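You operate a simulated robot arm through the tools that you are given. There is no shell and no other tool. Be economical: measure what you need, move in short steps, check, and stop when the job is done.

You run a simulated robot arm. Do the job below in one go: nothing can be reset, and whatever is moved stays where it is left.

TASK
Roll the pastry to about the 15 cm ring with the rolling pin and cover it to rest.
Fine: lay the pin back; the dish lid goes over the pastry.

It is judged by the outcome, as a careful person would: the job done as asked, and still so three seconds after it is handed in. It fails if anything else is knocked over, pushed out of place, dropped, spilled or broken. Lids that push on must go on centred and level and be pressed home; caps that screw on are set level and turned clockwise until they are tight.

THE ROBOT
A 6-joint arm with a two-finger parallel gripper, fixed in place. Base frame: the origin is at the foot of the arm, x ahead of it, y to its left, z up; the work surface is at about z = 0.9. Readings come in m, degrees, newtons and seconds.
With the tool pointing down near the work surface it reaches from about 0.48 to 0.88 m from the base axis. Its first joint turns from -115.0 to 115.0 degrees. Payload 4.2 kg.
The tool frame sits at the grasp point between the pads (the TCP): z along the fingers, y along the line on which they close. The tips reach 0.023 m beyond it. The gripper opens to 0.094 m. The fingers are 0.038 m wide and 0.01 m thick; the gripper's body (0.054 by 0.096 m) begins 0.039 m behind the TCP.
Orientation is told as [roll, pitch, yaw] about the base's x, y, z axes, in that order, counted from this pose: with the fingers straight down and closing along the base's y, the tool's x points along the base's -x, its y along +y and its z along -z.

THE INTERFACE
- The arm moves only by the tool drive_tool. Its argument "plan" is a list of rows, each a list of 7 numbers: the shift along the tool's x, y, z in cm, then the turn, a rotation vector about the tool's x, y, z in degrees, then the closure, from 0 (fully open) to 1 (shut). In form: [[dx, dy, dz, wx, wy, wz, hand], ...]. A call has 1 to 8 rows; each row is the pose to reach, as a shift and turn from the pose commanded when the call began, along the tool's axes at that moment. Rows are played at 5 a second. More than 0.05 m and 8.6 degrees between two rows, or a gripper value outside its range, and nothing of the call is played. A pose out of reach is approached as far as the arm can. The call stops where the force on the tool passes 90 N (or 10 N more than at its start, if that is more) or the arm is blocked; 0.2 s more then pass. The fingers move at their own pace (about 0.108 m/s each) and stop on an object; they squeeze with about 27 N. The grip force told is the motor's: it shows also when the fingers shut on nothing. Time passes only in rows, and 0.2 s behind the last, so rows that repeat a pose let the fingers close. It gives the time, the measured TCP pose, the force on the tool (base axes), the opening and the grip force at its end, in the units of the frame above (readings bear some noise), with the torque about the TCP (base axes, N m) and any sound that the robot's microphone picked up.
- Cameras (640 x 400 px; columns grow to the right, rows downward): "scene" is fixed at [0.2213, 0.6497, 1.4777]; the picture's right is [-0.88, -0.47, 0.00], its down [-0.27, 0.50, -0.82] and it looks along [0.39, -0.72, -0.57] (base axes); focal length 294 px, centre (320, 200). "wrist" rides on the gripper at [0.086, 0.016, -0.075] in the tool frame; the picture's right is [-0.18, 0.98, 0.00], its down [-0.58, -0.11, -0.81] and it looks along [-0.79, -0.15, 0.59] (tool axes); focal length 243 px, centre (320, 200).
- grab_frame(camera): a new picture of that camera. The clock stands still meanwhile.
- lift_body(by): slides the trunk up (or, below 0, down) by that many m; the arm rides with it, the base frame stays. It gives what a move gives, with no picture.
- point_at(camera, pixels): for up to 12 pixels [column, row] of the newest picture of that camera ("zoom" is the newest enlarged one), the place [x, y, z] in the base frame of the surface seen there, good to about 0.002 m. The clock stands still meanwhile.
- zoom(camera, box): a new picture of the part [left, top, right, bottom] of that camera's present view, enlarged. The clock stands still meanwhile.
- job_done(): hands the job in; it is judged then, once.

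Keep the steps short. Do not move on a guess: measure, check each grasp and each placing, and mend mistakes. In all there are 80 turns and 34 pictures (those below and enlarged ones count). Leave the gripper open and the arm clear of the work at the hand-in unless told otherwise, and finish with a single line.

The tools are called after "Request:" by a JSON object that holds its "op" and its "data". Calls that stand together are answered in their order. drive_tool: Moves the arm, as the interface text tells. Its arguments: {"type":"object","properties":{"plan":{"type":"array","items":{"type":"array","items":{"type":"number"}}}},"required":["plan"]} The other tools are called the same way: lift_body (by) slides the trunk up or down; grab_frame (camera) takes a picture; point_at (camera, pixels) gives the place of the surface under pixels of a picture; zoom (camera, box) takes an enlarged picture of a part of a camera's view; job_done () hands the job in.

At the start:

```text
t: 0.0
tcp_pos: [0.598, -0.078, 1.1874]
orientation: [0.0, 0.1, 0.0]
ft_force: [-0.4, 0.4, 0.1]
wrist_torque: [-0.03, 0.01, -0.01]
grip_width: 0.0941
grip_force: 0.1
trunk travel left (down, up): [-0.8, 0.19]
```

scene: 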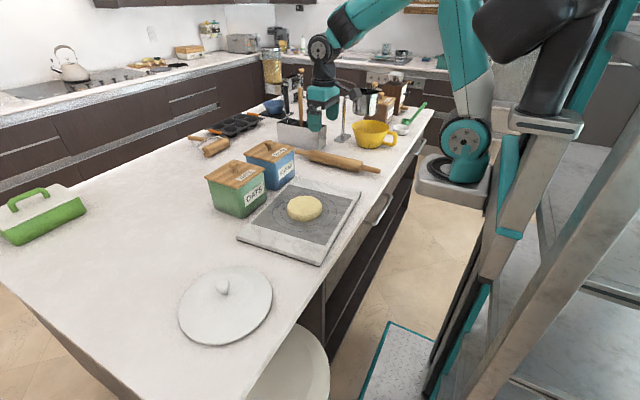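
wrist: 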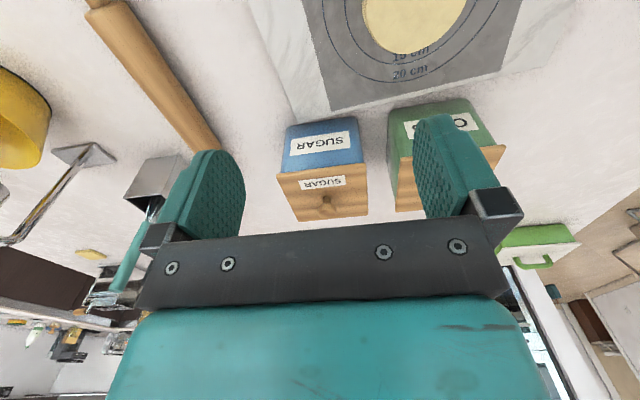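

I see the pastry on the mat around (304,208), the rolling pin around (335,160) and the lid around (225,305). I'll zoom in on these first.

Request:
{"op": "zoom", "data": {"camera": "scene", "box": [200, 130, 400, 270]}}

Request:
{"op": "point_at", "data": {"camera": "scene", "pixels": [[304, 205], [304, 219], [288, 208], [322, 207], [223, 288], [222, 300], [179, 308], [271, 292], [222, 345], [310, 156], [352, 165], [376, 170]]}}

```text
2.86 times, centred on (300, 200) of scene
```

zoom: 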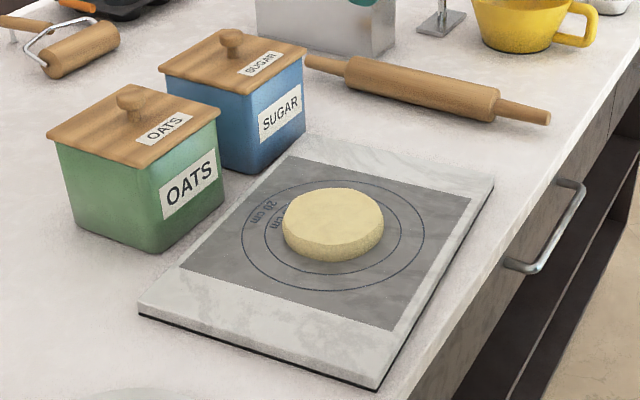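

```text
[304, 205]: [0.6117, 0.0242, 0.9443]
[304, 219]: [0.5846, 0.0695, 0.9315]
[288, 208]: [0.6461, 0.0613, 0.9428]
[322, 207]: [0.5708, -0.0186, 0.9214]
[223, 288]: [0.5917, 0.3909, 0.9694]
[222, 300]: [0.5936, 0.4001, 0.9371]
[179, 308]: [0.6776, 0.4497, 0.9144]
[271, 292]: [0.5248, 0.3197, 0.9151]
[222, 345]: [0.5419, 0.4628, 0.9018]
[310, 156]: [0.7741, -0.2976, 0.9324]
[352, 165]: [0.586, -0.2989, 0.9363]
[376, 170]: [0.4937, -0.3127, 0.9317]
```

Next I'll measure the pin's handles and barrel, the pastry edges and the mat in the zoomed picture.

Request:
{"op": "point_at", "data": {"camera": "zoom", "pixels": [[545, 118], [505, 107], [490, 100], [352, 68], [342, 66], [312, 60], [420, 82], [420, 102], [260, 270], [400, 220], [345, 180], [280, 335]]}}

Request:
{"op": "point_at", "data": {"camera": "zoom", "pixels": [[333, 188], [286, 205], [380, 207], [340, 245], [333, 215], [375, 383], [140, 308], [490, 185], [310, 140], [243, 235], [425, 235], [320, 290]]}}

```text
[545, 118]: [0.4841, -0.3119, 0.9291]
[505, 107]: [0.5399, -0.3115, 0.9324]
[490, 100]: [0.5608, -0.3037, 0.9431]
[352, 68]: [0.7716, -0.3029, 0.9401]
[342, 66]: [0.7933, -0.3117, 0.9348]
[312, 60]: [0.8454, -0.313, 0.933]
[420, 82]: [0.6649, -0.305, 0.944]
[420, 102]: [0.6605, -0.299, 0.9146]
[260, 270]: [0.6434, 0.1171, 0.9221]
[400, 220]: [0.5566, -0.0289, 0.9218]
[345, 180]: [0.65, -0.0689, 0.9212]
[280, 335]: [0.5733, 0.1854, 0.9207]
```

```text
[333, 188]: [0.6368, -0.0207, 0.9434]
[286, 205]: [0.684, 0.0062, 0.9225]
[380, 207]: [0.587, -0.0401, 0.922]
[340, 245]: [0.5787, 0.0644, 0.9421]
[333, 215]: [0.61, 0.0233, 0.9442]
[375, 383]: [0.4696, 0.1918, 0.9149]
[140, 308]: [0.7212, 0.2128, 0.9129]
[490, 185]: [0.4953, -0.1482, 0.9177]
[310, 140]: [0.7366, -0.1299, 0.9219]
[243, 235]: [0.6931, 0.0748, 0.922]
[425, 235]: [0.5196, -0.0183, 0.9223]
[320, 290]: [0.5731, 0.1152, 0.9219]
```

The mat top is at z≈0.922 and the pastry is centred near (0.607, 0.025) and about 22 mm thick. The pin axis is at y≈-0.311. Now I'll look at the lid and the canisters.

Request:
{"op": "zoom", "data": {"camera": "scene", "box": [140, 240, 340, 380]}}

Request:
{"op": "point_at", "data": {"camera": "scene", "pixels": [[240, 217], [263, 187], [266, 203], [295, 178], [215, 205], [277, 189], [230, 165], [270, 144], [205, 178], [265, 168], [245, 155], [295, 150]]}}

```text
2.86 times, centred on (240, 310) of scene
```

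zoom: 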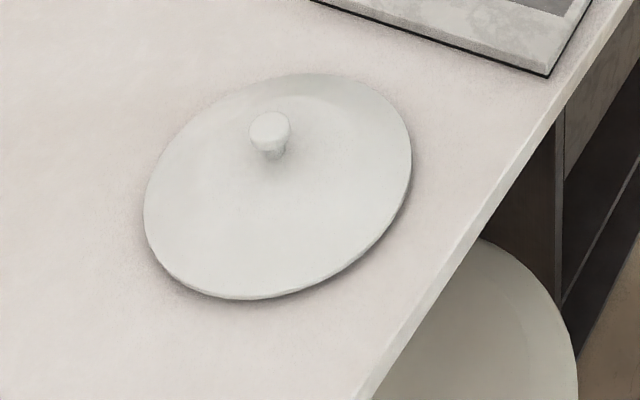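

```text
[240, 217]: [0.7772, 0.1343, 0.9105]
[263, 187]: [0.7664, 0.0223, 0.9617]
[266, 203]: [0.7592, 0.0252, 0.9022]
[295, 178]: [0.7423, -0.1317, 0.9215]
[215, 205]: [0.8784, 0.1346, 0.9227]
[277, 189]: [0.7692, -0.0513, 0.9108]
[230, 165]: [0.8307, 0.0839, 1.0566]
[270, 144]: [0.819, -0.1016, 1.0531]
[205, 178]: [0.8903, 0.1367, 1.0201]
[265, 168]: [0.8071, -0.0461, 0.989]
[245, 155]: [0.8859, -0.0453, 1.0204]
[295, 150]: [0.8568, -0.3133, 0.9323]
```

I'll measure the lid's rim and knob.

Request:
{"op": "point_at", "data": {"camera": "zoom", "pixels": [[145, 205], [410, 150], [268, 122], [258, 298], [300, 74], [270, 152], [251, 132], [289, 132], [180, 280], [270, 200], [370, 40], [210, 330]]}}

```text
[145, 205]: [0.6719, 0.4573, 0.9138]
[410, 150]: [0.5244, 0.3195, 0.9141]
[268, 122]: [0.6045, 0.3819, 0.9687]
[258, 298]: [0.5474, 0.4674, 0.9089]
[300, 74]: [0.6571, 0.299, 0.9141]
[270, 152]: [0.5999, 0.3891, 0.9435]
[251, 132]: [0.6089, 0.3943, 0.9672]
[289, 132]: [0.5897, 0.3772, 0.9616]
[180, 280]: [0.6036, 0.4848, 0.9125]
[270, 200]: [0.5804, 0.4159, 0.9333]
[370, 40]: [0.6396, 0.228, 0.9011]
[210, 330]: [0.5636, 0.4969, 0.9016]
```

Before going over the pin I'll check the tall items around it: the utensil crock at (300,130), its handles, the standing masher at (345,130) and the yellow bowl.

Request:
{"op": "point_at", "data": {"camera": "scene", "pixels": [[300, 138], [325, 145], [301, 75], [287, 90], [298, 100], [345, 132], [349, 90], [345, 112], [370, 140], [353, 130], [390, 133], [280, 130]]}}

Request:
{"op": "zoom", "data": {"camera": "scene", "box": [250, 60, 440, 190]}}

```text
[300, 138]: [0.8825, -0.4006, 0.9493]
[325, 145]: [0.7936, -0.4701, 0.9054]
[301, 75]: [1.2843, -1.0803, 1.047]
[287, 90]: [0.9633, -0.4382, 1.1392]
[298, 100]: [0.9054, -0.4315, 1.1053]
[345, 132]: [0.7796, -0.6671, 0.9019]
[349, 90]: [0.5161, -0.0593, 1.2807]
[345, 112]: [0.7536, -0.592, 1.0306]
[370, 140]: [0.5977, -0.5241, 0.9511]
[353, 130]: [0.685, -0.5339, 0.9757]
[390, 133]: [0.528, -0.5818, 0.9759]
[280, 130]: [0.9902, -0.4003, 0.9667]
```

```text
3.08 times, centred on (345, 125) of scene
```

zoom: 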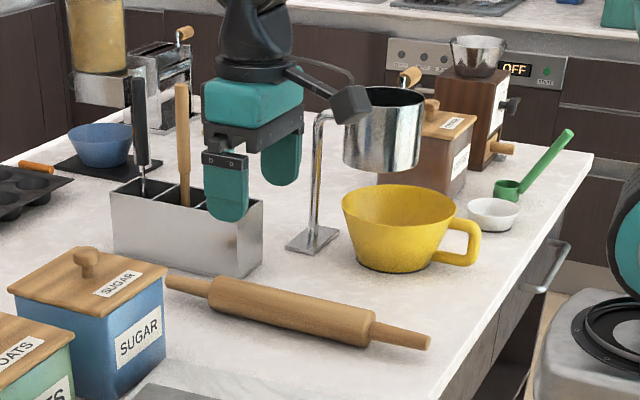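

The pin is clear: the crock front is at y≈-0.40 and x>0.79. I'll move above the pin centre at (0.666, -0.311), coming down to z≈1.09.

Request:
{"op": "drive_tool", "data": {"plan": [[-1.5, -4.5, 0, 0, 0, 0, 0], [-3, -9, 0, 0, 0, 0, 0], [-4.5, -13.5, 0, 0, 0, 0, 0], [-6, -18, 0.5, 0, 0, 0, 0], [-6.8, -22, 3, 0, 0, 0, 0], [-6.8, -23.3, 7, 0, 0, 0, 0], [-6.8, -23.3, 10, 0, 0, 0, 0]]}}

Request:
{"op": "grab_frame", "data": {"camera": "wrist"}}

```text
t: 1.6
tcp_pos: [0.6652, -0.3111, 1.0877]
orientation: [0.0, -0.1, -0.1]
ft_force: [0.7, 0.5, -0.3]
wrist_torque: [0.0, -0.02, -0.02]
grip_width: 0.094
grip_force: 0.1
trunk travel left (down, up): [-0.8, 0.19]
```

```text
28 pictures are left
```

wrist: 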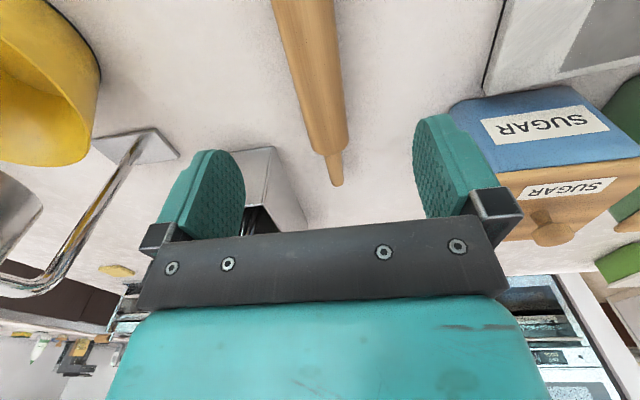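

I'll check the barrel top in this view to fix its diameter.

Request:
{"op": "point_at", "data": {"camera": "wrist", "pixels": [[305, 60], [290, 60], [320, 60], [280, 60], [333, 60], [318, 120], [335, 165], [337, 185], [300, 20]]}}

```text
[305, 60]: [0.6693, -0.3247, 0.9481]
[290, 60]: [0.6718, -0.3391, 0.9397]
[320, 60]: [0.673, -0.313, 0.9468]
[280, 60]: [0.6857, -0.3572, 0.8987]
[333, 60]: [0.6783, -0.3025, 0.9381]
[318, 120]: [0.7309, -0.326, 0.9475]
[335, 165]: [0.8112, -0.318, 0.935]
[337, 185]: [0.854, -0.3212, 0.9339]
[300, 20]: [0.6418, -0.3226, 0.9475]
```

The barrel is about 47 mm across, with its axis at y≈-0.321 and z≈0.924. I'll shift 1 cm, descend to z≈0.936 and close.

Request:
{"op": "drive_tool", "data": {"plan": [[-0.4, -1, 4, 0, 0, 0, 0], [-0.4, -1, 8, 0, 0, 0, 0], [-0.4, -1, 12, 0, 0, 0, 0], [-0.4, -1, 15.2, 0, 0, 0, 0], [-0.4, -1, 15.2, 0, 0, 0, 0.3], [-0.4, -1, 15.2, 0, 0, 0, 1], [-0.4, -1, 15.2, 0, 0, 0, 1], [-0.4, -1, 15.2, 0, 0, 0, 1]]}}

```text
t: 3.4
tcp_pos: [0.67, -0.322, 0.9372]
orientation: [0.1, 0.0, 0.1]
ft_force: [-1.1, 0.2, -0.6]
wrist_torque: [0.15, 0.33, -0.58]
grip_width: 0.0466
grip_force: 27.1
trunk travel left (down, up): [-0.8, 0.19]
```

Gripped at 46.6 mm. I'll lift slowly and check.

Request:
{"op": "drive_tool", "data": {"plan": [[0, 0, -2, 0, 0, 0, 1], [0, 0, -6, 0, 0, 0, 1], [0, 0, -11, 0, 0, 0, 1], [0, 0, -15, 0, 0, 0, 1]]}}

Request:
{"op": "grab_frame", "data": {"camera": "scene"}}

```text
t: 4.4
tcp_pos: [0.6708, -0.3218, 1.0864]
orientation: [0.0, 0.0, 0.0]
ft_force: [-0.7, -0.3, -0.1]
wrist_torque: [-0.01, 0.03, -0.02]
grip_width: 0.0001
grip_force: 27.0
trunk travel left (down, up): [-0.8, 0.19]
```

```text
27 pictures are left
```

scene: 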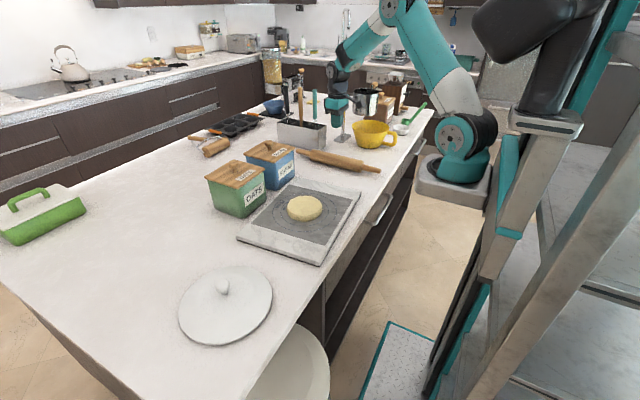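

The pin slipped out of the fingers, which are now shut on nothing. I'll check where it lies before gripping lower.

Request:
{"op": "drive_tool", "data": {"plan": [[0, 0, 0, 0, 0, 0, 0.5], [0, 0, 0, 0, 0, 0, 0], [0, 0, 0, 0, 0, 0, 0]]}}

Request:
{"op": "grab_frame", "data": {"camera": "wrist"}}

Request:
{"op": "point_at", "data": {"camera": "scene", "pixels": [[379, 171], [365, 167], [360, 163], [335, 158], [311, 153], [300, 151]]}}

```text
t: 5.2
tcp_pos: [0.6713, -0.3234, 1.0856]
orientation: [-0.1, 0.0, 0.0]
ft_force: [-0.5, -0.8, -0.5]
wrist_torque: [0.04, -0.03, -0.01]
grip_width: 0.0938
grip_force: 0.1
trunk travel left (down, up): [-0.8, 0.19]
```

```text
26 pictures are left
```

wrist: 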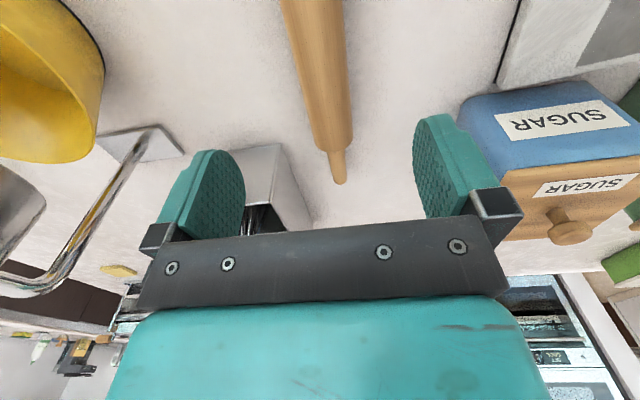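

```text
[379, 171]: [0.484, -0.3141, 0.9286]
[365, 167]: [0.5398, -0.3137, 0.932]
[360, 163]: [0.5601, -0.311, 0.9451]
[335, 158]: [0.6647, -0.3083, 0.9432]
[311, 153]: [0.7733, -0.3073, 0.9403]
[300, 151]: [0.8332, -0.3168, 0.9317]
```

The pin barely moved. I'll descend lower to TCP z≈0.928 (tips about 5 mm above the table), close, and lift gently.

Request:
{"op": "drive_tool", "data": {"plan": [[0, 0, 4, 0, 0, 0, 0], [0, 0, 8.5, 0, 0, 0, 0], [0, 0, 12.5, 0, 0, 0, 0], [0, 0, 15, 0, 0, 0, 0], [0, 0, 15.8, 0, 0, 0, 0.2], [0, 0, 15.8, 0, 0, 0, 1], [0, 0, 15.8, 0, 0, 0, 1], [0, 0, 15.8, 0, 0, 0, 1]]}}

Request:
{"op": "drive_tool", "data": {"plan": [[0, 0, 0, 0, 0, 0, 1], [0, 0, -0.3, 0, 0, 0, 1], [0, 0, -0.8, 0, 0, 0, 1], [0, 0, -1.5, 0, 0, 0, 1], [0, 0, -2.2, 0, 0, 0, 1], [0, 0, -3, 0, 0, 0, 1]]}}

```text
t: 7.0
tcp_pos: [0.6697, -0.3205, 0.9283]
orientation: [-0.1, -0.1, 0.0]
ft_force: [0.0, -0.8, 0.1]
wrist_torque: [0.02, 0.01, 0.03]
grip_width: 0.0462
grip_force: 26.4
trunk travel left (down, up): [-0.8, 0.19]
```

```text
t: 8.4
tcp_pos: [0.671, -0.3213, 0.958]
orientation: [0.0, -0.1, 0.0]
ft_force: [0.4, 0.6, -4.9]
wrist_torque: [0.01, -0.02, -0.01]
grip_width: 0.0462
grip_force: 26.9
trunk travel left (down, up): [-0.8, 0.19]
```

The pin is held: about 0.5 kg, balanced, torque near 0. I'll raise it to z≈1.15, clear of everything, before turning.

Request:
{"op": "drive_tool", "data": {"plan": [[0, 0, -2, 0, 0, 0, 1], [0, 0, -5, 0, 0, 0, 1], [0, 0, -8, 0, 0, 0, 1], [0, 0, -11, 0, 0, 0, 1], [0, 0, -14, 0, 0, 0, 1], [0, 0, -17, 0, 0, 0, 1], [0.5, 2.5, -18, 0, 0, 0, 1], [1, 5, -18, 0, 0, 0, 1]]}}

Request:
{"op": "drive_tool", "data": {"plan": [[0.5, 3, 0, 0, 0, 8, 1], [1, 6, 0, 0, 0, 16, 1], [1.5, 9, 0, 0, 0, 24, 1], [2, 12, 0, 0, 0, 32, 1], [2.5, 15, 0, 0, 0, 40, 1], [3.5, 18, 0, 0, 0, 48, 1], [4.5, 21, 0, 0, 0, 56, 1], [5, 24, 0, 0, 0, 64, 1]]}}

```text
t: 10.2
tcp_pos: [0.6591, -0.271, 1.1396]
orientation: [0.0, 0.1, -0.1]
ft_force: [1.0, -0.7, -3.8]
wrist_torque: [0.01, 0.0, -0.01]
grip_width: 0.0462
grip_force: 27.4
trunk travel left (down, up): [-0.8, 0.19]
```

```text
t: 12.0
tcp_pos: [0.6095, -0.0316, 1.1378]
orientation: [-0.1, 0.0, -64.1]
ft_force: [-0.1, 0.1, -3.6]
wrist_torque: [0.02, -0.01, -0.02]
grip_width: 0.0461
grip_force: 27.1
trunk travel left (down, up): [-0.8, 0.19]
```

I'm at yaw -64 and will finish the turn to -90, moving over the pastry centre.

Request:
{"op": "drive_tool", "data": {"plan": [[1.5, 0.6, 0, 0, 0, 7, 1], [3, 1.2, 0, 0, 0, 14, 1], [4.3, 1.8, 0, 0, 0, 21, 1], [5.36, 2.2, 0, 0, 0, 26, 1], [5.36, 2.2, 3, 0, 0, 26, 1], [5.36, 2.2, 6, 0, 0, 26, 1], [5.36, 2.2, 9, 0, 0, 26, 1], [5.36, 2.2, 12, 0, 0, 26, 1]]}}

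Request:
{"op": "grab_frame", "data": {"camera": "scene"}}

```text
t: 13.8
tcp_pos: [0.6059, 0.0262, 1.0174]
orientation: [0.0, 0.1, -90.0]
ft_force: [0.0, -0.4, -4.6]
wrist_torque: [0.03, -0.07, 0.04]
grip_width: 0.0463
grip_force: 26.9
trunk travel left (down, up): [-0.8, 0.19]
```

```text
25 pictures are left
```

scene: 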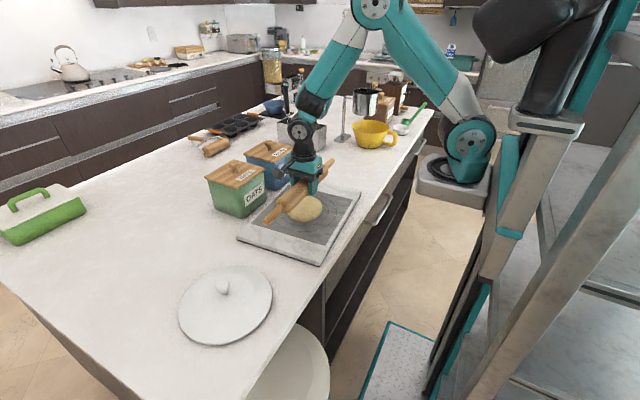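

The pin sits over the pastry, along y. I'll go down to first contact (expected at TCP z≈0.972) in small steps and watch the force.

Request:
{"op": "drive_tool", "data": {"plan": [[0, 0, 2.5, 0, 0, 0, 1], [0, 0, 4, 0, 0, 0, 1], [0, 0, 4.4, 0, 0, 0, 1], [0, 0, 4.6, 0, 0, 0, 1], [0, 0, 4.8, 0, 0, 0, 1], [0, 0, 4.8, 0, 0, 0, 1]]}}

```text
t: 15.2
tcp_pos: [0.6073, 0.0259, 0.9693]
orientation: [0.0, 0.1, -90.0]
ft_force: [-0.4, 0.0, -4.7]
wrist_torque: [-0.02, 0.01, 0.0]
grip_width: 0.0463
grip_force: 26.6
trunk travel left (down, up): [-0.8, 0.19]
```

No contact force yet, so I'll go down a few millimetres more.

Request:
{"op": "drive_tool", "data": {"plan": [[0, 0, 0.1, 0, 0, 0, 1], [0, 0, 0.2, 0, 0, 0, 1], [0, 0, 0.3, 0, 0, 0, 1], [0, 0, 0.4, 0, 0, 0, 1], [0, 0, 0.4, 0, 0, 0, 1]]}}

Request:
{"op": "zoom", "data": {"camera": "scene", "box": [240, 150, 380, 250]}}

```text
t: 16.4
tcp_pos: [0.6067, 0.0274, 0.9667]
orientation: [0.1, 0.0, -90.0]
ft_force: [-0.6, -0.1, 20.9]
wrist_torque: [0.02, 0.04, -0.01]
grip_width: 0.0462
grip_force: 26.4
trunk travel left (down, up): [-0.8, 0.19]
```

```text
4.00 times, centred on (310, 200) of scene
```

zoom: 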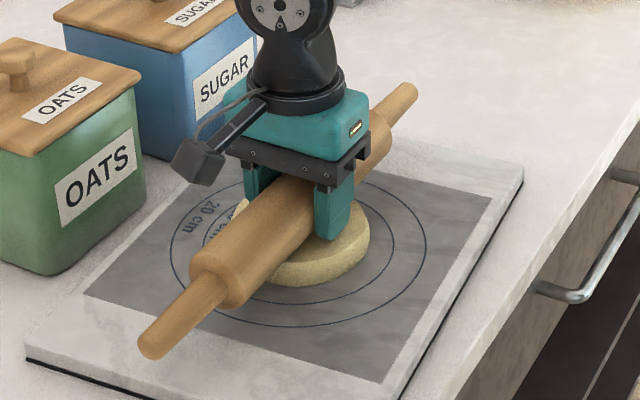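

There's contact at about 25 N. I'll now stroke gently across the pastry along x (tool y), ±3 cm.

Request:
{"op": "drive_tool", "data": {"plan": [[0, 1, 0, 0, 0, 0, 1], [0, 2, 0, 0, 0, 0, 1], [0, 3, 0, 0, 0, 0, 1], [0, 2, 0, 0, 0, 0, 1], [0, 1, 0, 0, 0, 0, 1], [0, 0, 0, 0, 0, 0, 1], [0, -1, 0, 0, 0, 0, 1], [0, -2, 0, 0, 0, 0, 1]]}}

Request:
{"op": "drive_tool", "data": {"plan": [[0, -1, 0, 0, 0, 0, 1], [0, 0, 0, 0, 0, 0, 1], [0, 1, 0, 0, 0, 0, 1], [0, 2, 0, 0, 0, 0, 1], [0, 2, 0, 0, 0, 0, 1]]}}

Request:
{"op": "zoom", "data": {"camera": "scene", "box": [240, 150, 380, 250]}}

```text
t: 18.2
tcp_pos: [0.5878, 0.0262, 0.9649]
orientation: [0.0, 0.0, -90.0]
ft_force: [0.0, -0.4, -4.3]
wrist_torque: [-0.02, 0.0, 0.05]
grip_width: 0.046
grip_force: 27.2
trunk travel left (down, up): [-0.8, 0.19]
```

```text
t: 19.4
tcp_pos: [0.606, 0.0258, 0.9665]
orientation: [0.1, 0.1, -90.0]
ft_force: [0.0, 1.0, -4.9]
wrist_torque: [0.04, 0.0, -0.01]
grip_width: 0.0461
grip_force: 26.9
trunk travel left (down, up): [-0.8, 0.19]
```

```text
4.00 times, centred on (310, 200) of scene
```

zoom: 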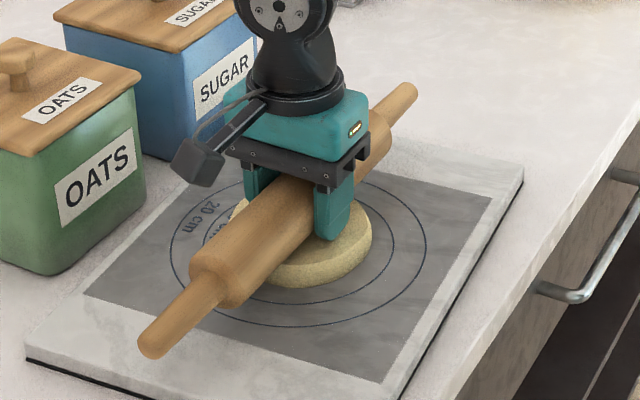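

The pastry spreads and thins when stroked: the contact force is gone at the same height. I'll go 2 mm lower and repeat.

Request:
{"op": "drive_tool", "data": {"plan": [[0, 0, 0.2, 0, 0, 0, 1], [0, 2, 0.2, 0, 0, 0, 1], [0, 3.5, 0.2, 0, 0, 0, 1], [0, 1.5, 0.2, 0, 0, 0, 1], [0, -0.5, 0.2, 0, 0, 0, 1], [0, -2.5, 0.2, 0, 0, 0, 1], [0, -3.5, 0.2, 0, 0, 0, 1], [0, -1.5, 0.2, 0, 0, 0, 1]]}}

Request:
{"op": "drive_tool", "data": {"plan": [[0, 1.5, 0.2, 0, 0, 0, 1], [0, 3.5, 0.2, 0, 0, 0, 1], [0, 4.5, 0.2, 0, 0, 0, 1], [0, 2.5, 0.2, 0, 0, 0, 1], [0, 0.5, 0.2, 0, 0, 0, 1], [0, -1, 0.2, 0, 0, 0, 1], [0, 0, 0.2, 0, 0, 0, 1], [0, 1.5, 0.2, 0, 0, 0, 1]]}}

```text
t: 21.2
tcp_pos: [0.5906, 0.0277, 0.9645]
orientation: [0.0, 0.0, -90.0]
ft_force: [0.2, 0.5, -3.9]
wrist_torque: [-0.05, -0.05, 0.0]
grip_width: 0.046
grip_force: 27.5
trunk travel left (down, up): [-0.8, 0.19]
```

```text
t: 23.0
tcp_pos: [0.6059, 0.0272, 0.962]
orientation: [-0.2, 0.0, -90.0]
ft_force: [0.2, 0.8, -3.2]
wrist_torque: [0.07, 0.03, 0.09]
grip_width: 0.0461
grip_force: 27.6
trunk travel left (down, up): [-0.8, 0.19]
```

That worked. I'll go lower in 2.5 mm steps with a longer stroke.

Request:
{"op": "drive_tool", "data": {"plan": [[0, 0, 0.25, 0, 0, 0, 1], [0, 2, 0.25, 0, 0, 0, 1], [0, 4, 0.25, 0, 0, 0, 1], [0, 2, 0.25, 0, 0, 0, 1], [0, 0, 0.25, 0, 0, 0, 1], [0, -2, 0.25, 0, 0, 0, 1], [0, -4, 0.25, 0, 0, 0, 1], [0, -2, 0.25, 0, 0, 0, 1]]}}

Request:
{"op": "drive_tool", "data": {"plan": [[0, 2, 0, 0, 0, 0, 1], [0, 4, 0, 0, 0, 0, 1], [0, 5.5, 0, 0, 0, 0, 1], [0, 4, 0, 0, 0, 0, 1], [0, 2, 0, 0, 0, 0, 1], [0, 0.5, 0, 0, 0, 0, 1], [0, 2, 0, 0, 0, 0, 1], [0, 2, 0, 0, 0, 0, 1]]}}

Request:
{"op": "zoom", "data": {"camera": "scene", "box": [240, 150, 380, 250]}}

```text
t: 24.8
tcp_pos: [0.5864, 0.0266, 0.9606]
orientation: [0.1, 0.1, -90.1]
ft_force: [0.0, -0.1, 13.8]
wrist_torque: [-0.08, 0.47, -0.19]
grip_width: 0.0462
grip_force: 27.0
trunk travel left (down, up): [-0.8, 0.19]
```

```text
t: 26.6
tcp_pos: [0.6059, 0.0271, 0.9595]
orientation: [0.0, 0.0, -90.0]
ft_force: [-0.8, 0.6, -5.2]
wrist_torque: [-0.01, -0.01, -0.04]
grip_width: 0.0461
grip_force: 27.0
trunk travel left (down, up): [-0.8, 0.19]
```

```text
4.00 times, centred on (310, 200) of scene
```

zoom: 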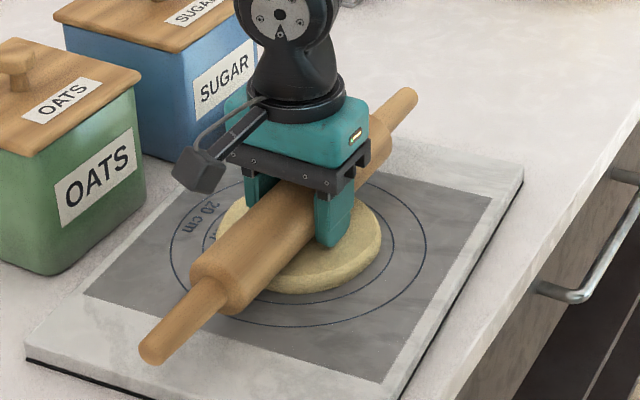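

It's growing and still centred. Two more lowering rounds of 2.5 mm.

Request:
{"op": "drive_tool", "data": {"plan": [[0, 0, 0.25, 0, 0, 0, 1], [0, 2, 0.25, 0, 0, 0, 1], [0, 4, 0.25, 0, 0, 0, 1], [0, 2, 0.25, 0, 0, 0, 1], [0, 0, 0.25, 0, 0, 0, 1], [0, -2, 0.25, 0, 0, 0, 1], [0, -4, 0.25, 0, 0, 0, 1], [0, -2, 0.25, 0, 0, 0, 1]]}}

Request:
{"op": "drive_tool", "data": {"plan": [[0, 2, 0, 0, 0, 0, 1], [0, 4, 0, 0, 0, 0, 1], [0, 6, 0, 0, 0, 0, 1], [0, 4, 0, 0, 0, 0, 1], [0, 2, 0, 0, 0, 0, 1], [0, 0, 0, 0, 0, 0, 1], [0, -2, 0, 0, 0, 0, 1], [0, 0, 0, 0, 0, 0, 1]]}}

Request:
{"op": "drive_tool", "data": {"plan": [[0, 2, 0, 0, 0, 0, 1], [0, 2, 0.2, 0, 0, 0, 1], [0, 4, 0.2, 0, 0, 0, 1], [0, 6, 0.2, 0, 0, 0, 1], [0, 4, 0.2, 0, 0, 0, 1], [0, 2, 0.2, 0, 0, 0, 1], [0, 0, 0.2, 0, 0, 0, 1], [0, -2, 0.2, 0, 0, 0, 1]]}}

Request:
{"op": "drive_tool", "data": {"plan": [[0, 2, 0, 0, 0, 0, 1], [0, 4, 0, 0, 0, 0, 1], [0, 6, 0, 0, 0, 0, 1], [0, 8, 0, 0, 0, 0, 1], [0, 6, 0, 0, 0, 0, 1], [0, 4, 0, 0, 0, 0, 1], [0, 4, 0, 0, 0, 0, 1]]}}

Request:
{"op": "zoom", "data": {"camera": "scene", "box": [240, 150, 380, 250]}}

```text
t: 28.5
tcp_pos: [0.5713, 0.0268, 0.9598]
orientation: [-1.6, 0.1, -89.7]
ft_force: [-33.0, -0.6, 65.1]
wrist_torque: [-0.35, -1.24, -0.2]
grip_width: 0.0461
grip_force: 27.1
trunk travel left (down, up): [-0.8, 0.19]
stopped in row 8: the force on the tool passed its limit at 96 N (the readings are from after the stop); the commanded pose is now the measured one
```

```text
t: 28.8
tcp_pos: [0.5725, 0.028, 0.9602]
orientation: [-2.5, -0.1, -89.5]
ft_force: [-31.7, -2.7, 61.7]
wrist_torque: [-0.23, -1.22, -0.18]
grip_width: 0.0464
grip_force: 26.7
trunk travel left (down, up): [-0.8, 0.19]
stopped in row 1: the force on the tool passed its limit at 102 N (the readings are from after the stop); the commanded pose is now the measured one
```

```text
t: 29.1
tcp_pos: [0.5724, 0.0281, 0.9609]
orientation: [-3.2, -0.1, -89.3]
ft_force: [-28.0, -5.0, 58.7]
wrist_torque: [-0.01, -1.3, -0.14]
grip_width: 0.0461
grip_force: 26.9
trunk travel left (down, up): [-0.8, 0.19]
stopped in row 1: the force on the tool passed its limit at 101 N (the readings are from after the stop); the commanded pose is now the measured one
```

```text
t: 29.4
tcp_pos: [0.5733, 0.0275, 0.9605]
orientation: [-4.3, -0.1, -89.4]
ft_force: [-29.5, -5.0, 60.9]
wrist_torque: [-0.07, -1.36, -0.15]
grip_width: 0.0459
grip_force: 27.0
trunk travel left (down, up): [-0.8, 0.19]
stopped in row 1: the force on the tool passed its limit at 105 N (the readings are from after the stop); the commanded pose is now the measured one
```

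```text
4.00 times, centred on (310, 200) of scene
```

zoom: 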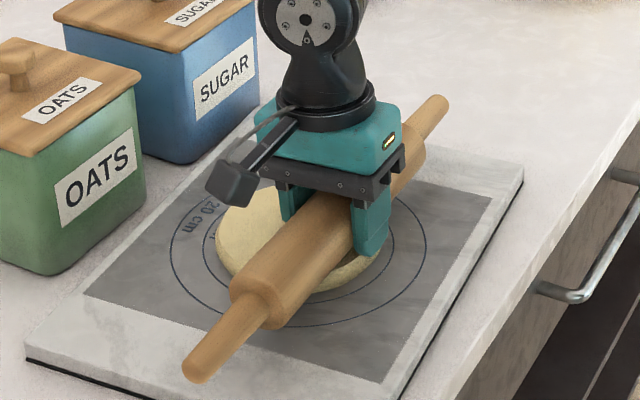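

The pin's back edge jammed against the pastry rim at the stroke's end, and the tool tilted 4°. I'll lift straight up, then level the tool.

Request:
{"op": "drive_tool", "data": {"plan": [[0, 0, -0.5, 0, 0, 0, 1], [0, 0, -1.5, 0, 0, 0, 1], [0, 0, -3, 0, 0, 0, 1], [0, 0, -4, -2, 0, 0, 1], [0, 0, -5, -4.2, 0, -0.6, 1], [0, 0, -5, -4.2, 0, -0.6, 1]]}}

Request:
{"op": "zoom", "data": {"camera": "scene", "box": [240, 150, 380, 250]}}

```text
t: 30.8
tcp_pos: [0.5817, 0.0283, 1.007]
orientation: [0.0, 0.0, -88.7]
ft_force: [-0.4, 0.2, -3.7]
wrist_torque: [-0.02, -0.02, 0.01]
grip_width: 0.0462
grip_force: 27.3
trunk travel left (down, up): [-0.8, 0.19]
```

```text
4.00 times, centred on (310, 200) of scene
```

zoom: 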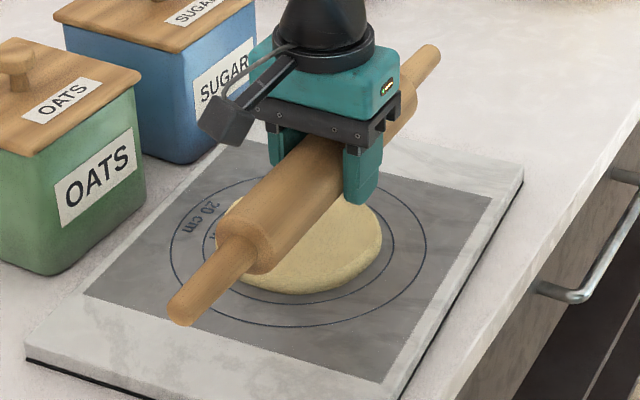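

I'll check the pastry size and how the pin sits relative to the fingers.

Request:
{"op": "point_at", "data": {"camera": "zoom", "pixels": [[381, 235], [300, 295], [360, 190], [360, 203], [268, 225], [258, 273], [232, 255], [325, 250], [325, 265], [220, 215], [182, 308], [330, 290]]}}

Request:
{"op": "grab_frame", "data": {"camera": "wrist"}}

```text
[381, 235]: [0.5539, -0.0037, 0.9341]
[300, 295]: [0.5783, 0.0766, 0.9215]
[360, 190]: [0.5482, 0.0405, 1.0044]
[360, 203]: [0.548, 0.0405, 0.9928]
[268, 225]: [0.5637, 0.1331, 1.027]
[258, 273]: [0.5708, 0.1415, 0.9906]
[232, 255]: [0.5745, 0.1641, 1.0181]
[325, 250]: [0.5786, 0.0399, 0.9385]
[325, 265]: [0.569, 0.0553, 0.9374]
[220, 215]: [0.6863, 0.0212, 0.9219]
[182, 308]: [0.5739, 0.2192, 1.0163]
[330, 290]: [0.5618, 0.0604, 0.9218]
```

```text
19 pictures are left
```

wrist: 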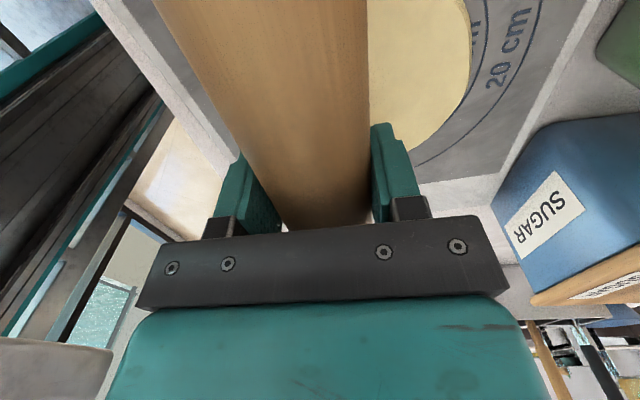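

The pastry is now about 12 cm across and 16 mm thick (top z≈0.938). The pin has slid about 5 mm up in the fingers, so the tips are level with the barrel bottom. I'll rest the pin on the pastry centre and regrip it higher. First I'll lower to light contact.

Request:
{"op": "drive_tool", "data": {"plan": [[0, 1.2, 0, 0, 0, 0.7, 1], [0, 2.45, 1, 0, 0, 1.3, 1], [0, 2.45, 3, 0, 0, 1.3, 1], [0, 2.45, 4.2, 0, 0, 1.3, 1], [0, 2.45, 4.5, 0, 0, 1.3, 1], [0, 2.45, 4.5, 0, 0, 1.3, 1]]}}

```text
t: 32.2
tcp_pos: [0.6061, 0.0275, 0.963]
orientation: [-0.1, 0.1, -90.0]
ft_force: [0.2, 0.1, -4.5]
wrist_torque: [-0.04, -0.01, -0.02]
grip_width: 0.0463
grip_force: 26.9
trunk travel left (down, up): [-0.8, 0.19]
```

No contact yet, so I'll step down 1 mm at a time.

Request:
{"op": "drive_tool", "data": {"plan": [[0, 0, 0.1, 0, 0, 0, 1], [0, 0, 0.2, 0, 0, 0, 1], [0, 0, 0.2, 0, 0, 0, 1]]}}

```text
t: 33.0
tcp_pos: [0.6049, 0.028, 0.9603]
orientation: [-0.1, 0.0, -90.0]
ft_force: [0.1, -0.6, -4.3]
wrist_torque: [0.0, 0.01, 0.01]
grip_width: 0.0461
grip_force: 26.8
trunk travel left (down, up): [-0.8, 0.19]
```

Request:
{"op": "drive_tool", "data": {"plan": [[0, 0, 0.1, 0, 0, 0, 1], [0, 0, 0.2, 0, 0, 0, 1], [0, 0, 0.2, 0, 0, 0, 1]]}}

```text
t: 33.8
tcp_pos: [0.6059, 0.0293, 0.9599]
orientation: [0.0, -0.1, -90.0]
ft_force: [-0.8, -2.1, 5.4]
wrist_torque: [0.47, 0.0, 0.08]
grip_width: 0.0462
grip_force: 26.8
trunk travel left (down, up): [-0.8, 0.19]
```

Light contact at TCP 0.9599. I'll crack the fingers to about 54 mm, rise 1 cm and close again, keeping the pin caged.

Request:
{"op": "drive_tool", "data": {"plan": [[0, 0, 0, 0, 0, 0, 0.43], [0, 0, 0, 0, 0, 0, 0.43], [0, 0, -0.5, 0, 0, 0, 0.43], [0, 0, -1.0, 0, 0, 0, 0.43], [0, 0, -1.0, 0, 0, 0, 0.43], [0, 0, -1.0, 0, 0, 0, 1], [0, 0, -1.0, 0, 0, 0, 1], [0, 0, -1.0, 0, 0, 0, 1]]}}

Request:
{"op": "zoom", "data": {"camera": "scene", "box": [240, 150, 380, 250]}}

```text
t: 35.6
tcp_pos: [0.6046, 0.0279, 0.9688]
orientation: [-0.2, 0.0, -90.0]
ft_force: [-0.9, 0.3, -0.1]
wrist_torque: [0.01, 0.03, 0.0]
grip_width: 0.0461
grip_force: 27.2
trunk travel left (down, up): [-0.8, 0.19]
```

```text
4.00 times, centred on (310, 200) of scene
```

zoom: 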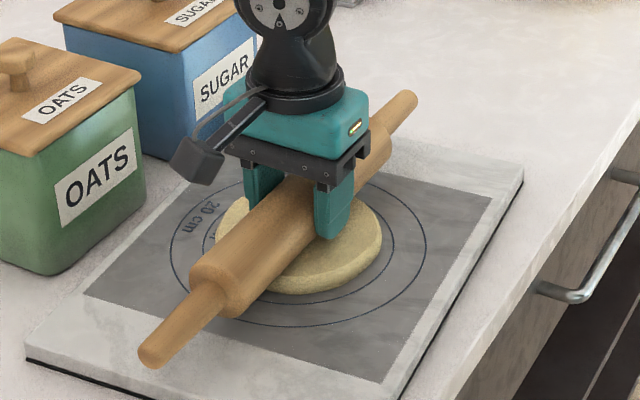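

Regripped, with the barrel bottom about 31 mm below the TCP. Now 1.2 mm down with ±3 cm strokes.

Request:
{"op": "drive_tool", "data": {"plan": [[0, 1, 0.1, 0, 0, 0, 1], [0, 3, 0.12, 0, 0, 0, 1], [0, 1, 0.12, 0, 0, 0, 1], [0, -1, 0.12, 0, 0, 0, 1], [0, -3, 0.12, 0, 0, 0, 1], [0, -1, 0.12, 0, 0, 0, 1], [0, 1, 0.12, 0, 0, 0, 1], [0, 0, 0.12, 0, 0, 0, 1]]}}

```text
t: 37.4
tcp_pos: [0.6049, 0.0278, 0.9671]
orientation: [-0.1, 0.0, -90.1]
ft_force: [0.3, -0.2, -0.6]
wrist_torque: [0.02, -0.01, -0.03]
grip_width: 0.0461
grip_force: 26.6
trunk travel left (down, up): [-0.8, 0.19]
```

That's fine, with about 4 N of contact left. I'll repeat 1.5 mm lower.

Request:
{"op": "drive_tool", "data": {"plan": [[0, 1, 0.1, 0, 0, 0, 1], [0, 3, 0.15, 0, 0, 0, 1], [0, 1, 0.15, 0, 0, 0, 1], [0, -1, 0.15, 0, 0, 0, 1], [0, -3, 0.15, 0, 0, 0, 1], [0, -1, 0.15, 0, 0, 0, 1], [0, 1, 0.15, 0, 0, 0, 1], [0, 0, 0.15, 0, 0, 0, 1]]}}

Request:
{"op": "drive_tool", "data": {"plan": [[0, 1, 0.05, 0, 0, 0, 1], [0, 3, 0.1, 0, 0, 0, 1], [0, 1, 0.1, 0, 0, 0, 1], [0, -1, 0.1, 0, 0, 0, 1], [0, -3, 0.1, 0, 0, 0, 1], [0, -1, 0.1, 0, 0, 0, 1], [0, 1, 0.1, 0, 0, 0, 1], [0, 0, 0.1, 0, 0, 0, 1]]}}

Request:
{"op": "zoom", "data": {"camera": "scene", "box": [240, 150, 380, 250]}}

```text
t: 39.2
tcp_pos: [0.6056, 0.0278, 0.9665]
orientation: [-0.1, 0.0, -90.0]
ft_force: [0.2, 0.9, 0.1]
wrist_torque: [-0.05, 0.0, 0.01]
grip_width: 0.0462
grip_force: 27.4
trunk travel left (down, up): [-0.8, 0.19]
```

```text
t: 41.0
tcp_pos: [0.6058, 0.0286, 0.963]
orientation: [-0.1, -0.1, -90.0]
ft_force: [0.6, 0.3, -0.8]
wrist_torque: [0.04, -0.01, 0.01]
grip_width: 0.0464
grip_force: 26.6
trunk travel left (down, up): [-0.8, 0.19]
```

```text
4.00 times, centred on (310, 200) of scene
```

zoom: 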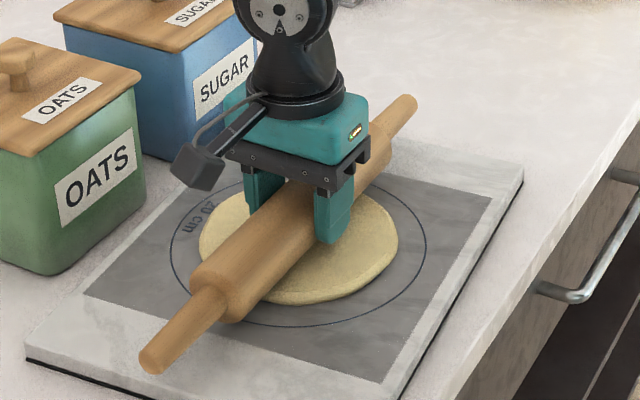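

The pastry now reaches the inner ring. I'll stop rolling, lift clear and measure.

Request:
{"op": "drive_tool", "data": {"plan": [[0, 0, -1, 0, 0, 0, 1], [0, 0, -4, 0, 0, 0, 1], [0, 0, -8, 0, 0, 0, 1], [0, 0, -12, 0, 0, 0, 1], [0, 0, -15, 0, 0, 0, 1], [-4, 0, -17, 0, 0, 0, 1], [-8, 0, -18, 0, 0, 0, 1], [-12, 0, -18, 0, 0, 0, 1]]}}

Request:
{"op": "zoom", "data": {"camera": "scene", "box": [240, 150, 380, 250]}}

```text
t: 42.8
tcp_pos: [0.6046, -0.0911, 1.1448]
orientation: [-0.1, 0.0, -90.0]
ft_force: [0.1, 1.3, -3.8]
wrist_torque: [-0.06, 0.01, -0.01]
grip_width: 0.0461
grip_force: 26.6
trunk travel left (down, up): [-0.8, 0.19]
```

```text
4.00 times, centred on (310, 200) of scene
```

zoom: 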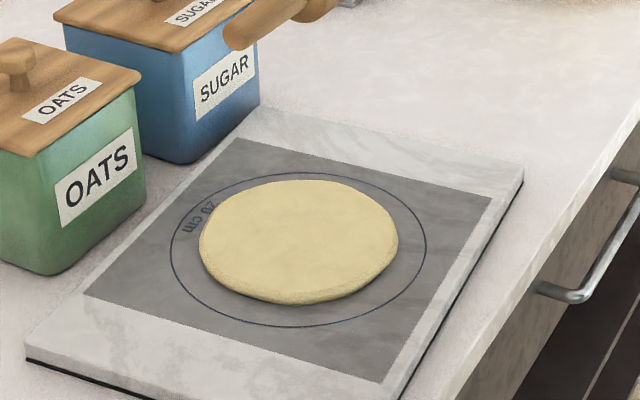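

Request:
{"op": "point_at", "data": {"camera": "zoom", "pixels": [[202, 236], [396, 240], [305, 182], [270, 300], [298, 238], [225, 203], [370, 200], [345, 294], [220, 275], [385, 265], [397, 238], [250, 188]]}}

```text
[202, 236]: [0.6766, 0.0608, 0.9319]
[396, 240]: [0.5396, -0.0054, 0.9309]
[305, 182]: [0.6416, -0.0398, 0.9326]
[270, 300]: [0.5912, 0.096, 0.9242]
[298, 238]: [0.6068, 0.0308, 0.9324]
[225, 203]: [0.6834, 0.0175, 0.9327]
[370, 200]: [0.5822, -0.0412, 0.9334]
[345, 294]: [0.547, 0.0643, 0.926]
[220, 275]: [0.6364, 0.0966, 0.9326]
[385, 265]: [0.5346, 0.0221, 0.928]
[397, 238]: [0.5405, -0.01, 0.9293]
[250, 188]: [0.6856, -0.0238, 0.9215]
```

The pastry is about 15 cm across (145 to 152 mm), centred at (0.609, 0.027) and 10 mm thick. Now the pin goes back to its place, turning on the way.

Request:
{"op": "drive_tool", "data": {"plan": [[-2, 0.6, 0, 0, 0, -8.3, 1], [-4, 1.2, 0, 0, 0, -16.6, 1], [-6, 1.8, 0, 0, 0, -24.9, 1], [-8, 2.4, 0, 0, 0, -33.2, 1], [-10.5, 3.2, 0, 0, 0, -41.5, 1], [-13, 4, 0, 0, 0, -49.8, 1], [-15.5, 5, 0, 0, 0, -58.1, 1], [-18, 5.5, 0, 0, 0, -66.4, 1]]}}

```text
t: 44.6
tcp_pos: [0.661, -0.2722, 1.1439]
orientation: [0.0, 0.1, -23.5]
ft_force: [0.5, -0.5, -3.9]
wrist_torque: [-0.05, 0.01, -0.01]
grip_width: 0.0462
grip_force: 27.1
trunk travel left (down, up): [-0.8, 0.19]
```

Request:
{"op": "drive_tool", "data": {"plan": [[-0.9, -1.4, 0, 0, 0, -8, 1], [-1.8, -2.8, 0, 0, 0, -16, 1], [-2.78, -4.13, 0, 0, 0, -23.5, 1], [-2.78, -4.13, 4, 0, 0, -23.5, 1], [-2.78, -4.13, 8, 0, 0, -23.5, 1], [-2.78, -4.13, 12, 0, 0, -23.5, 1], [-2.78, -4.13, 16, 0, 0, -23.5, 1], [-2.78, -4.13, 18, 0, 0, -23.5, 1]]}}

Request:
{"op": "grab_frame", "data": {"camera": "scene"}}

```text
t: 46.4
tcp_pos: [0.6705, -0.3206, 0.9652]
orientation: [-0.1, 0.0, -0.1]
ft_force: [-0.5, -0.2, -3.4]
wrist_torque: [0.02, 0.0, 0.01]
grip_width: 0.0461
grip_force: 26.4
trunk travel left (down, up): [-0.8, 0.19]
```

```text
15 pictures are left
```

scene: 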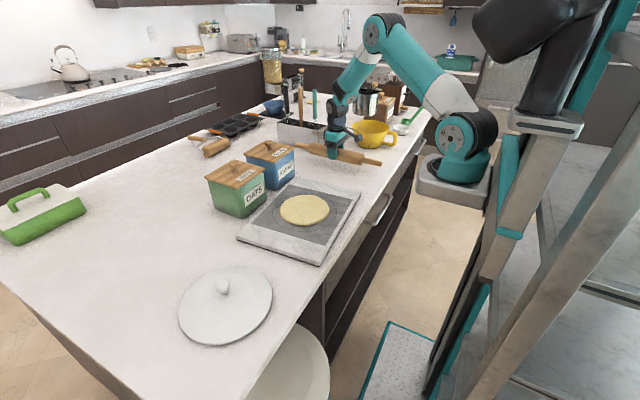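

It's lined up over its place. I'll lower to contact, expected at TCP z≈0.931.

Request:
{"op": "drive_tool", "data": {"plan": [[0, 0, 1.5, 0, 0, 0, 1], [0, 0, 2.6, 0, 0, 0, 1], [0, 0, 3.0, 0, 0, 0, 1], [0, 0, 3.1, 0, 0, 0, 1], [0, 0, 3.1, 0, 0, 0, 1]]}}

```text
t: 47.6
tcp_pos: [0.6696, -0.3217, 0.9341]
orientation: [-0.1, 0.1, -0.1]
ft_force: [0.6, 0.6, -4.3]
wrist_torque: [0.02, 0.0, 0.01]
grip_width: 0.046
grip_force: 27.7
trunk travel left (down, up): [-0.8, 0.19]
```

Request:
{"op": "drive_tool", "data": {"plan": [[0, 0, 0.1, 0, 0, 0, 1], [0, 0, 0.2, 0, 0, 0, 1], [0, 0, 0.3, 0, 0, 0, 1], [0, 0, 0.3, 0, 0, 0, 1]]}}

```text
t: 48.6
tcp_pos: [0.6687, -0.321, 0.9324]
orientation: [-0.2, -0.1, 0.0]
ft_force: [-0.4, 0.8, 16.7]
wrist_torque: [0.08, 0.47, 0.01]
grip_width: 0.0462
grip_force: 27.3
trunk travel left (down, up): [-0.8, 0.19]
```

The pin is on the table. I'll ease up 1 mm to relax, open, and rise.

Request:
{"op": "drive_tool", "data": {"plan": [[0, 0, -0.1, 0, 0, 0, 1], [0, 0, -0.1, 0, 0, 0, 0.4], [0, 0, -0.1, 0, 0, 0, 0.1], [0, 0, -0.1, 0, 0, 0, 0], [0, 0, -0.1, 0, 0, 0, 0], [0, 0, -4, 0, 0, 0, 0], [0, 0, -8, 0, 0, 0, 0], [0, 0, -12, 0, 0, 0, 0]]}}

Request:
{"op": "zoom", "data": {"camera": "scene", "box": [250, 60, 440, 190]}}

```text
t: 50.4
tcp_pos: [0.6692, -0.3205, 1.0511]
orientation: [0.0, 0.1, -0.1]
ft_force: [-0.1, -0.5, -0.5]
wrist_torque: [-0.01, -0.02, -0.04]
grip_width: 0.0945
grip_force: 0.0
trunk travel left (down, up): [-0.8, 0.19]
```

```text
3.08 times, centred on (345, 125) of scene
```

zoom: 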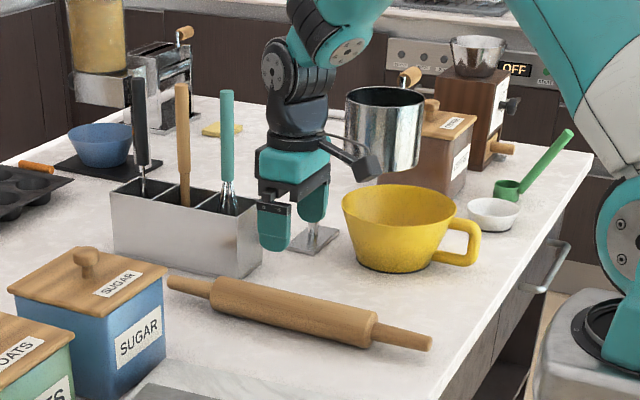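

The pin is back in its place. I'll now rise and travel to the lid at about (0.60, 0.385).

Request:
{"op": "drive_tool", "data": {"plan": [[0.5, 0, -4, 0, 0, 0, 0], [1, 0.5, -8, 0, 0, 0, 0], [2, 4.5, -10, 0, 0, 0, 0], [3, 9, -12, 0, 0, 0, 0], [4, 13.5, -12, 0, 0, 0, 0], [5, 18, -12, 0, 0, 0, 0], [6, 22.5, -12, 0, 0, 0, 0], [7, 27, -12, 0, 0, 0, 0]]}}

Request:
{"op": "drive_tool", "data": {"plan": [[0, 4.8, 0, 0, 0, 0, 0], [0, 9.6, 0, 0, 0, 0, 0], [0, 14.4, 0, 0, 0, 0, 0], [0, 19.2, 0, 0, 0, 0, 0], [0, 24, 0, 0, 0, 0, 0], [0, 28.8, 0, 0, 0, 0, 0], [0, 33.6, 0, 0, 0, 0, 0], [0, 38.4, 0, 0, 0, 0, 0]]}}

Request:
{"op": "drive_tool", "data": {"plan": [[0, 2.5, 1, 0, 0, 0, 0], [0, 5.1, 4, 0, 0, 0, 0], [0, 5.1, 8, 0, 0, 0, 0], [0, 5.1, 8, 0, 0, 0, 0]]}}

Request:
{"op": "grab_frame", "data": {"camera": "wrist"}}

```text
refused: row 4 steps farther than a row can; nothing moved
```

```text
t: 52.2
tcp_pos: [0.6704, 0.064, 1.0505]
orientation: [0.0, 0.2, -0.2]
ft_force: [0.0, -0.7, 1.4]
wrist_torque: [0.01, 0.03, 0.0]
grip_width: 0.094
grip_force: 0.0
trunk travel left (down, up): [-0.8, 0.19]
```

```text
t: 53.2
tcp_pos: [0.6682, 0.1145, 0.9697]
orientation: [0.0, 0.0, -0.1]
ft_force: [-0.1, -0.7, -0.1]
wrist_torque: [0.01, -0.01, 0.0]
grip_width: 0.0939
grip_force: 0.1
trunk travel left (down, up): [-0.8, 0.19]
```

```text
13 pictures are left
```

wrist: 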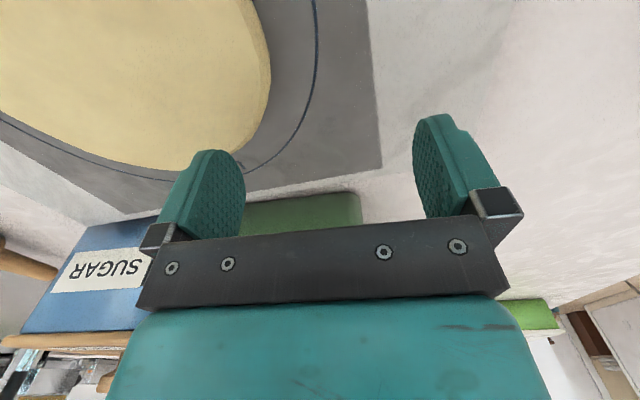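

My first call was refused for an over-long row and the next two still ran, so I should not have chained them. The readings show no contact. I'll rise now, then check the scene.

Request:
{"op": "drive_tool", "data": {"plan": [[0, 0, -4, 0, 0, 0, 0], [0, 0, -8, 0, 0, 0, 0], [0, 0, -12, 0, 0, 0, 0], [0, 0, -14, 0, 0, 0, 0], [1.5, 4, -14, 0, 0, 0, 0], [3, 8, -14, 0, 0, 0, 0], [4.5, 12, -14, 0, 0, 0, 0], [6, 16, -14, 0, 0, 0, 0]]}}

Request:
{"op": "grab_frame", "data": {"camera": "scene"}}

Request:
{"op": "grab_frame", "data": {"camera": "wrist"}}

```text
t: 55.0
tcp_pos: [0.6095, 0.2749, 1.1107]
orientation: [-0.1, 0.2, -0.2]
ft_force: [0.6, -1.3, 0.4]
wrist_torque: [0.07, 0.03, 0.03]
grip_width: 0.0939
grip_force: 0.2
trunk travel left (down, up): [-0.8, 0.19]
```

```text
12 pictures are left
```

scene: 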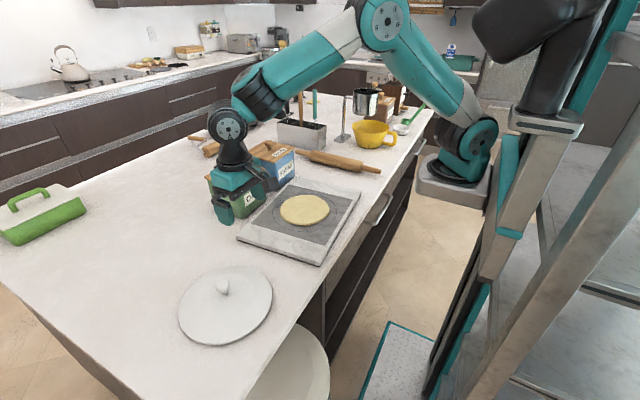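

```text
11 pictures are left
```

wrist: 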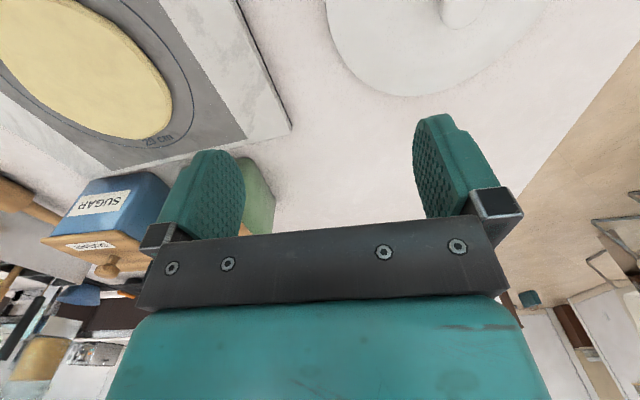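

Nothing was disturbed. The knob shows at (460,10) in the wrist view, so I'll measure it and the lid rim there.

Request:
{"op": "point_at", "data": {"camera": "wrist", "pixels": [[460, 5], [442, 5], [478, 5], [460, 26], [460, 18], [328, 20], [395, 96], [480, 80], [345, 70], [540, 10]]}}

Request:
{"op": "zoom", "data": {"camera": "scene", "box": [200, 265, 250, 305]}}

```text
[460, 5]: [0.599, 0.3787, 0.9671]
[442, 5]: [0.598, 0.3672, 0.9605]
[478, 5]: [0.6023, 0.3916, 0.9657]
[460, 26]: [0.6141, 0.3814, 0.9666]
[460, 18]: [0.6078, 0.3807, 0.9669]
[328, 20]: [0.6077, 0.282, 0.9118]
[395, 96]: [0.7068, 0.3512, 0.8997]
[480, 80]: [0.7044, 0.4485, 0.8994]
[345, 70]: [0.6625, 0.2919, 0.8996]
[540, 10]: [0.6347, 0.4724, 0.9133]
```

```text
10.00 times, centred on (225, 285) of scene
```

zoom: 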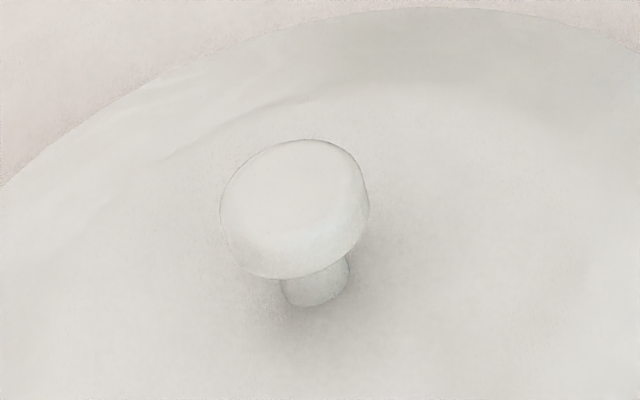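

The knob head is centred at about (0.602, 0.380), 26 mm wide, at z 0.955 to 0.969. I'll move above it and come down to z≈1.0 first.

Request:
{"op": "drive_tool", "data": {"plan": [[0.3, 4, 0, 0, 0, 0, 0], [0.6, 8, 0, 0, 0, 0, 0], [0.75, 10.5, 1, 0, 0, 0, 0], [0.75, 10.5, 5, 0, 0, 0, 0], [0.75, 10.5, 9, 0, 0, 0, 0], [0.75, 10.5, 10.5, 0, 0, 0, 0], [0.75, 10.5, 10.5, 0, 0, 0, 0]]}}

Request:
{"op": "zoom", "data": {"camera": "scene", "box": [170, 240, 280, 320]}}

```text
t: 56.6
tcp_pos: [0.6034, 0.3794, 1.0052]
orientation: [0.0, 0.0, -0.1]
ft_force: [0.4, -0.5, 0.4]
wrist_torque: [-0.02, 0.01, 0.0]
grip_width: 0.0941
grip_force: 0.0
trunk travel left (down, up): [-0.8, 0.19]
```

```text
5.00 times, centred on (225, 280) of scene
```

zoom: 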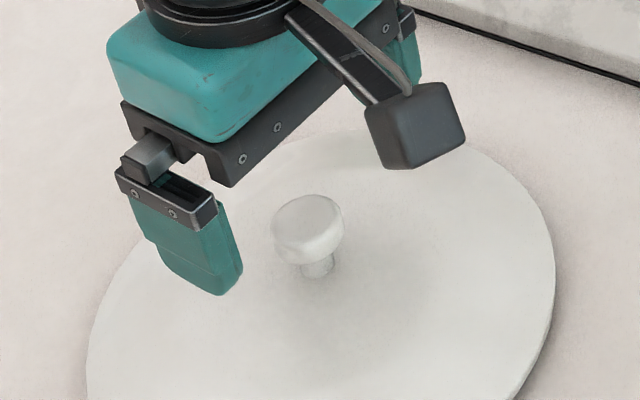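

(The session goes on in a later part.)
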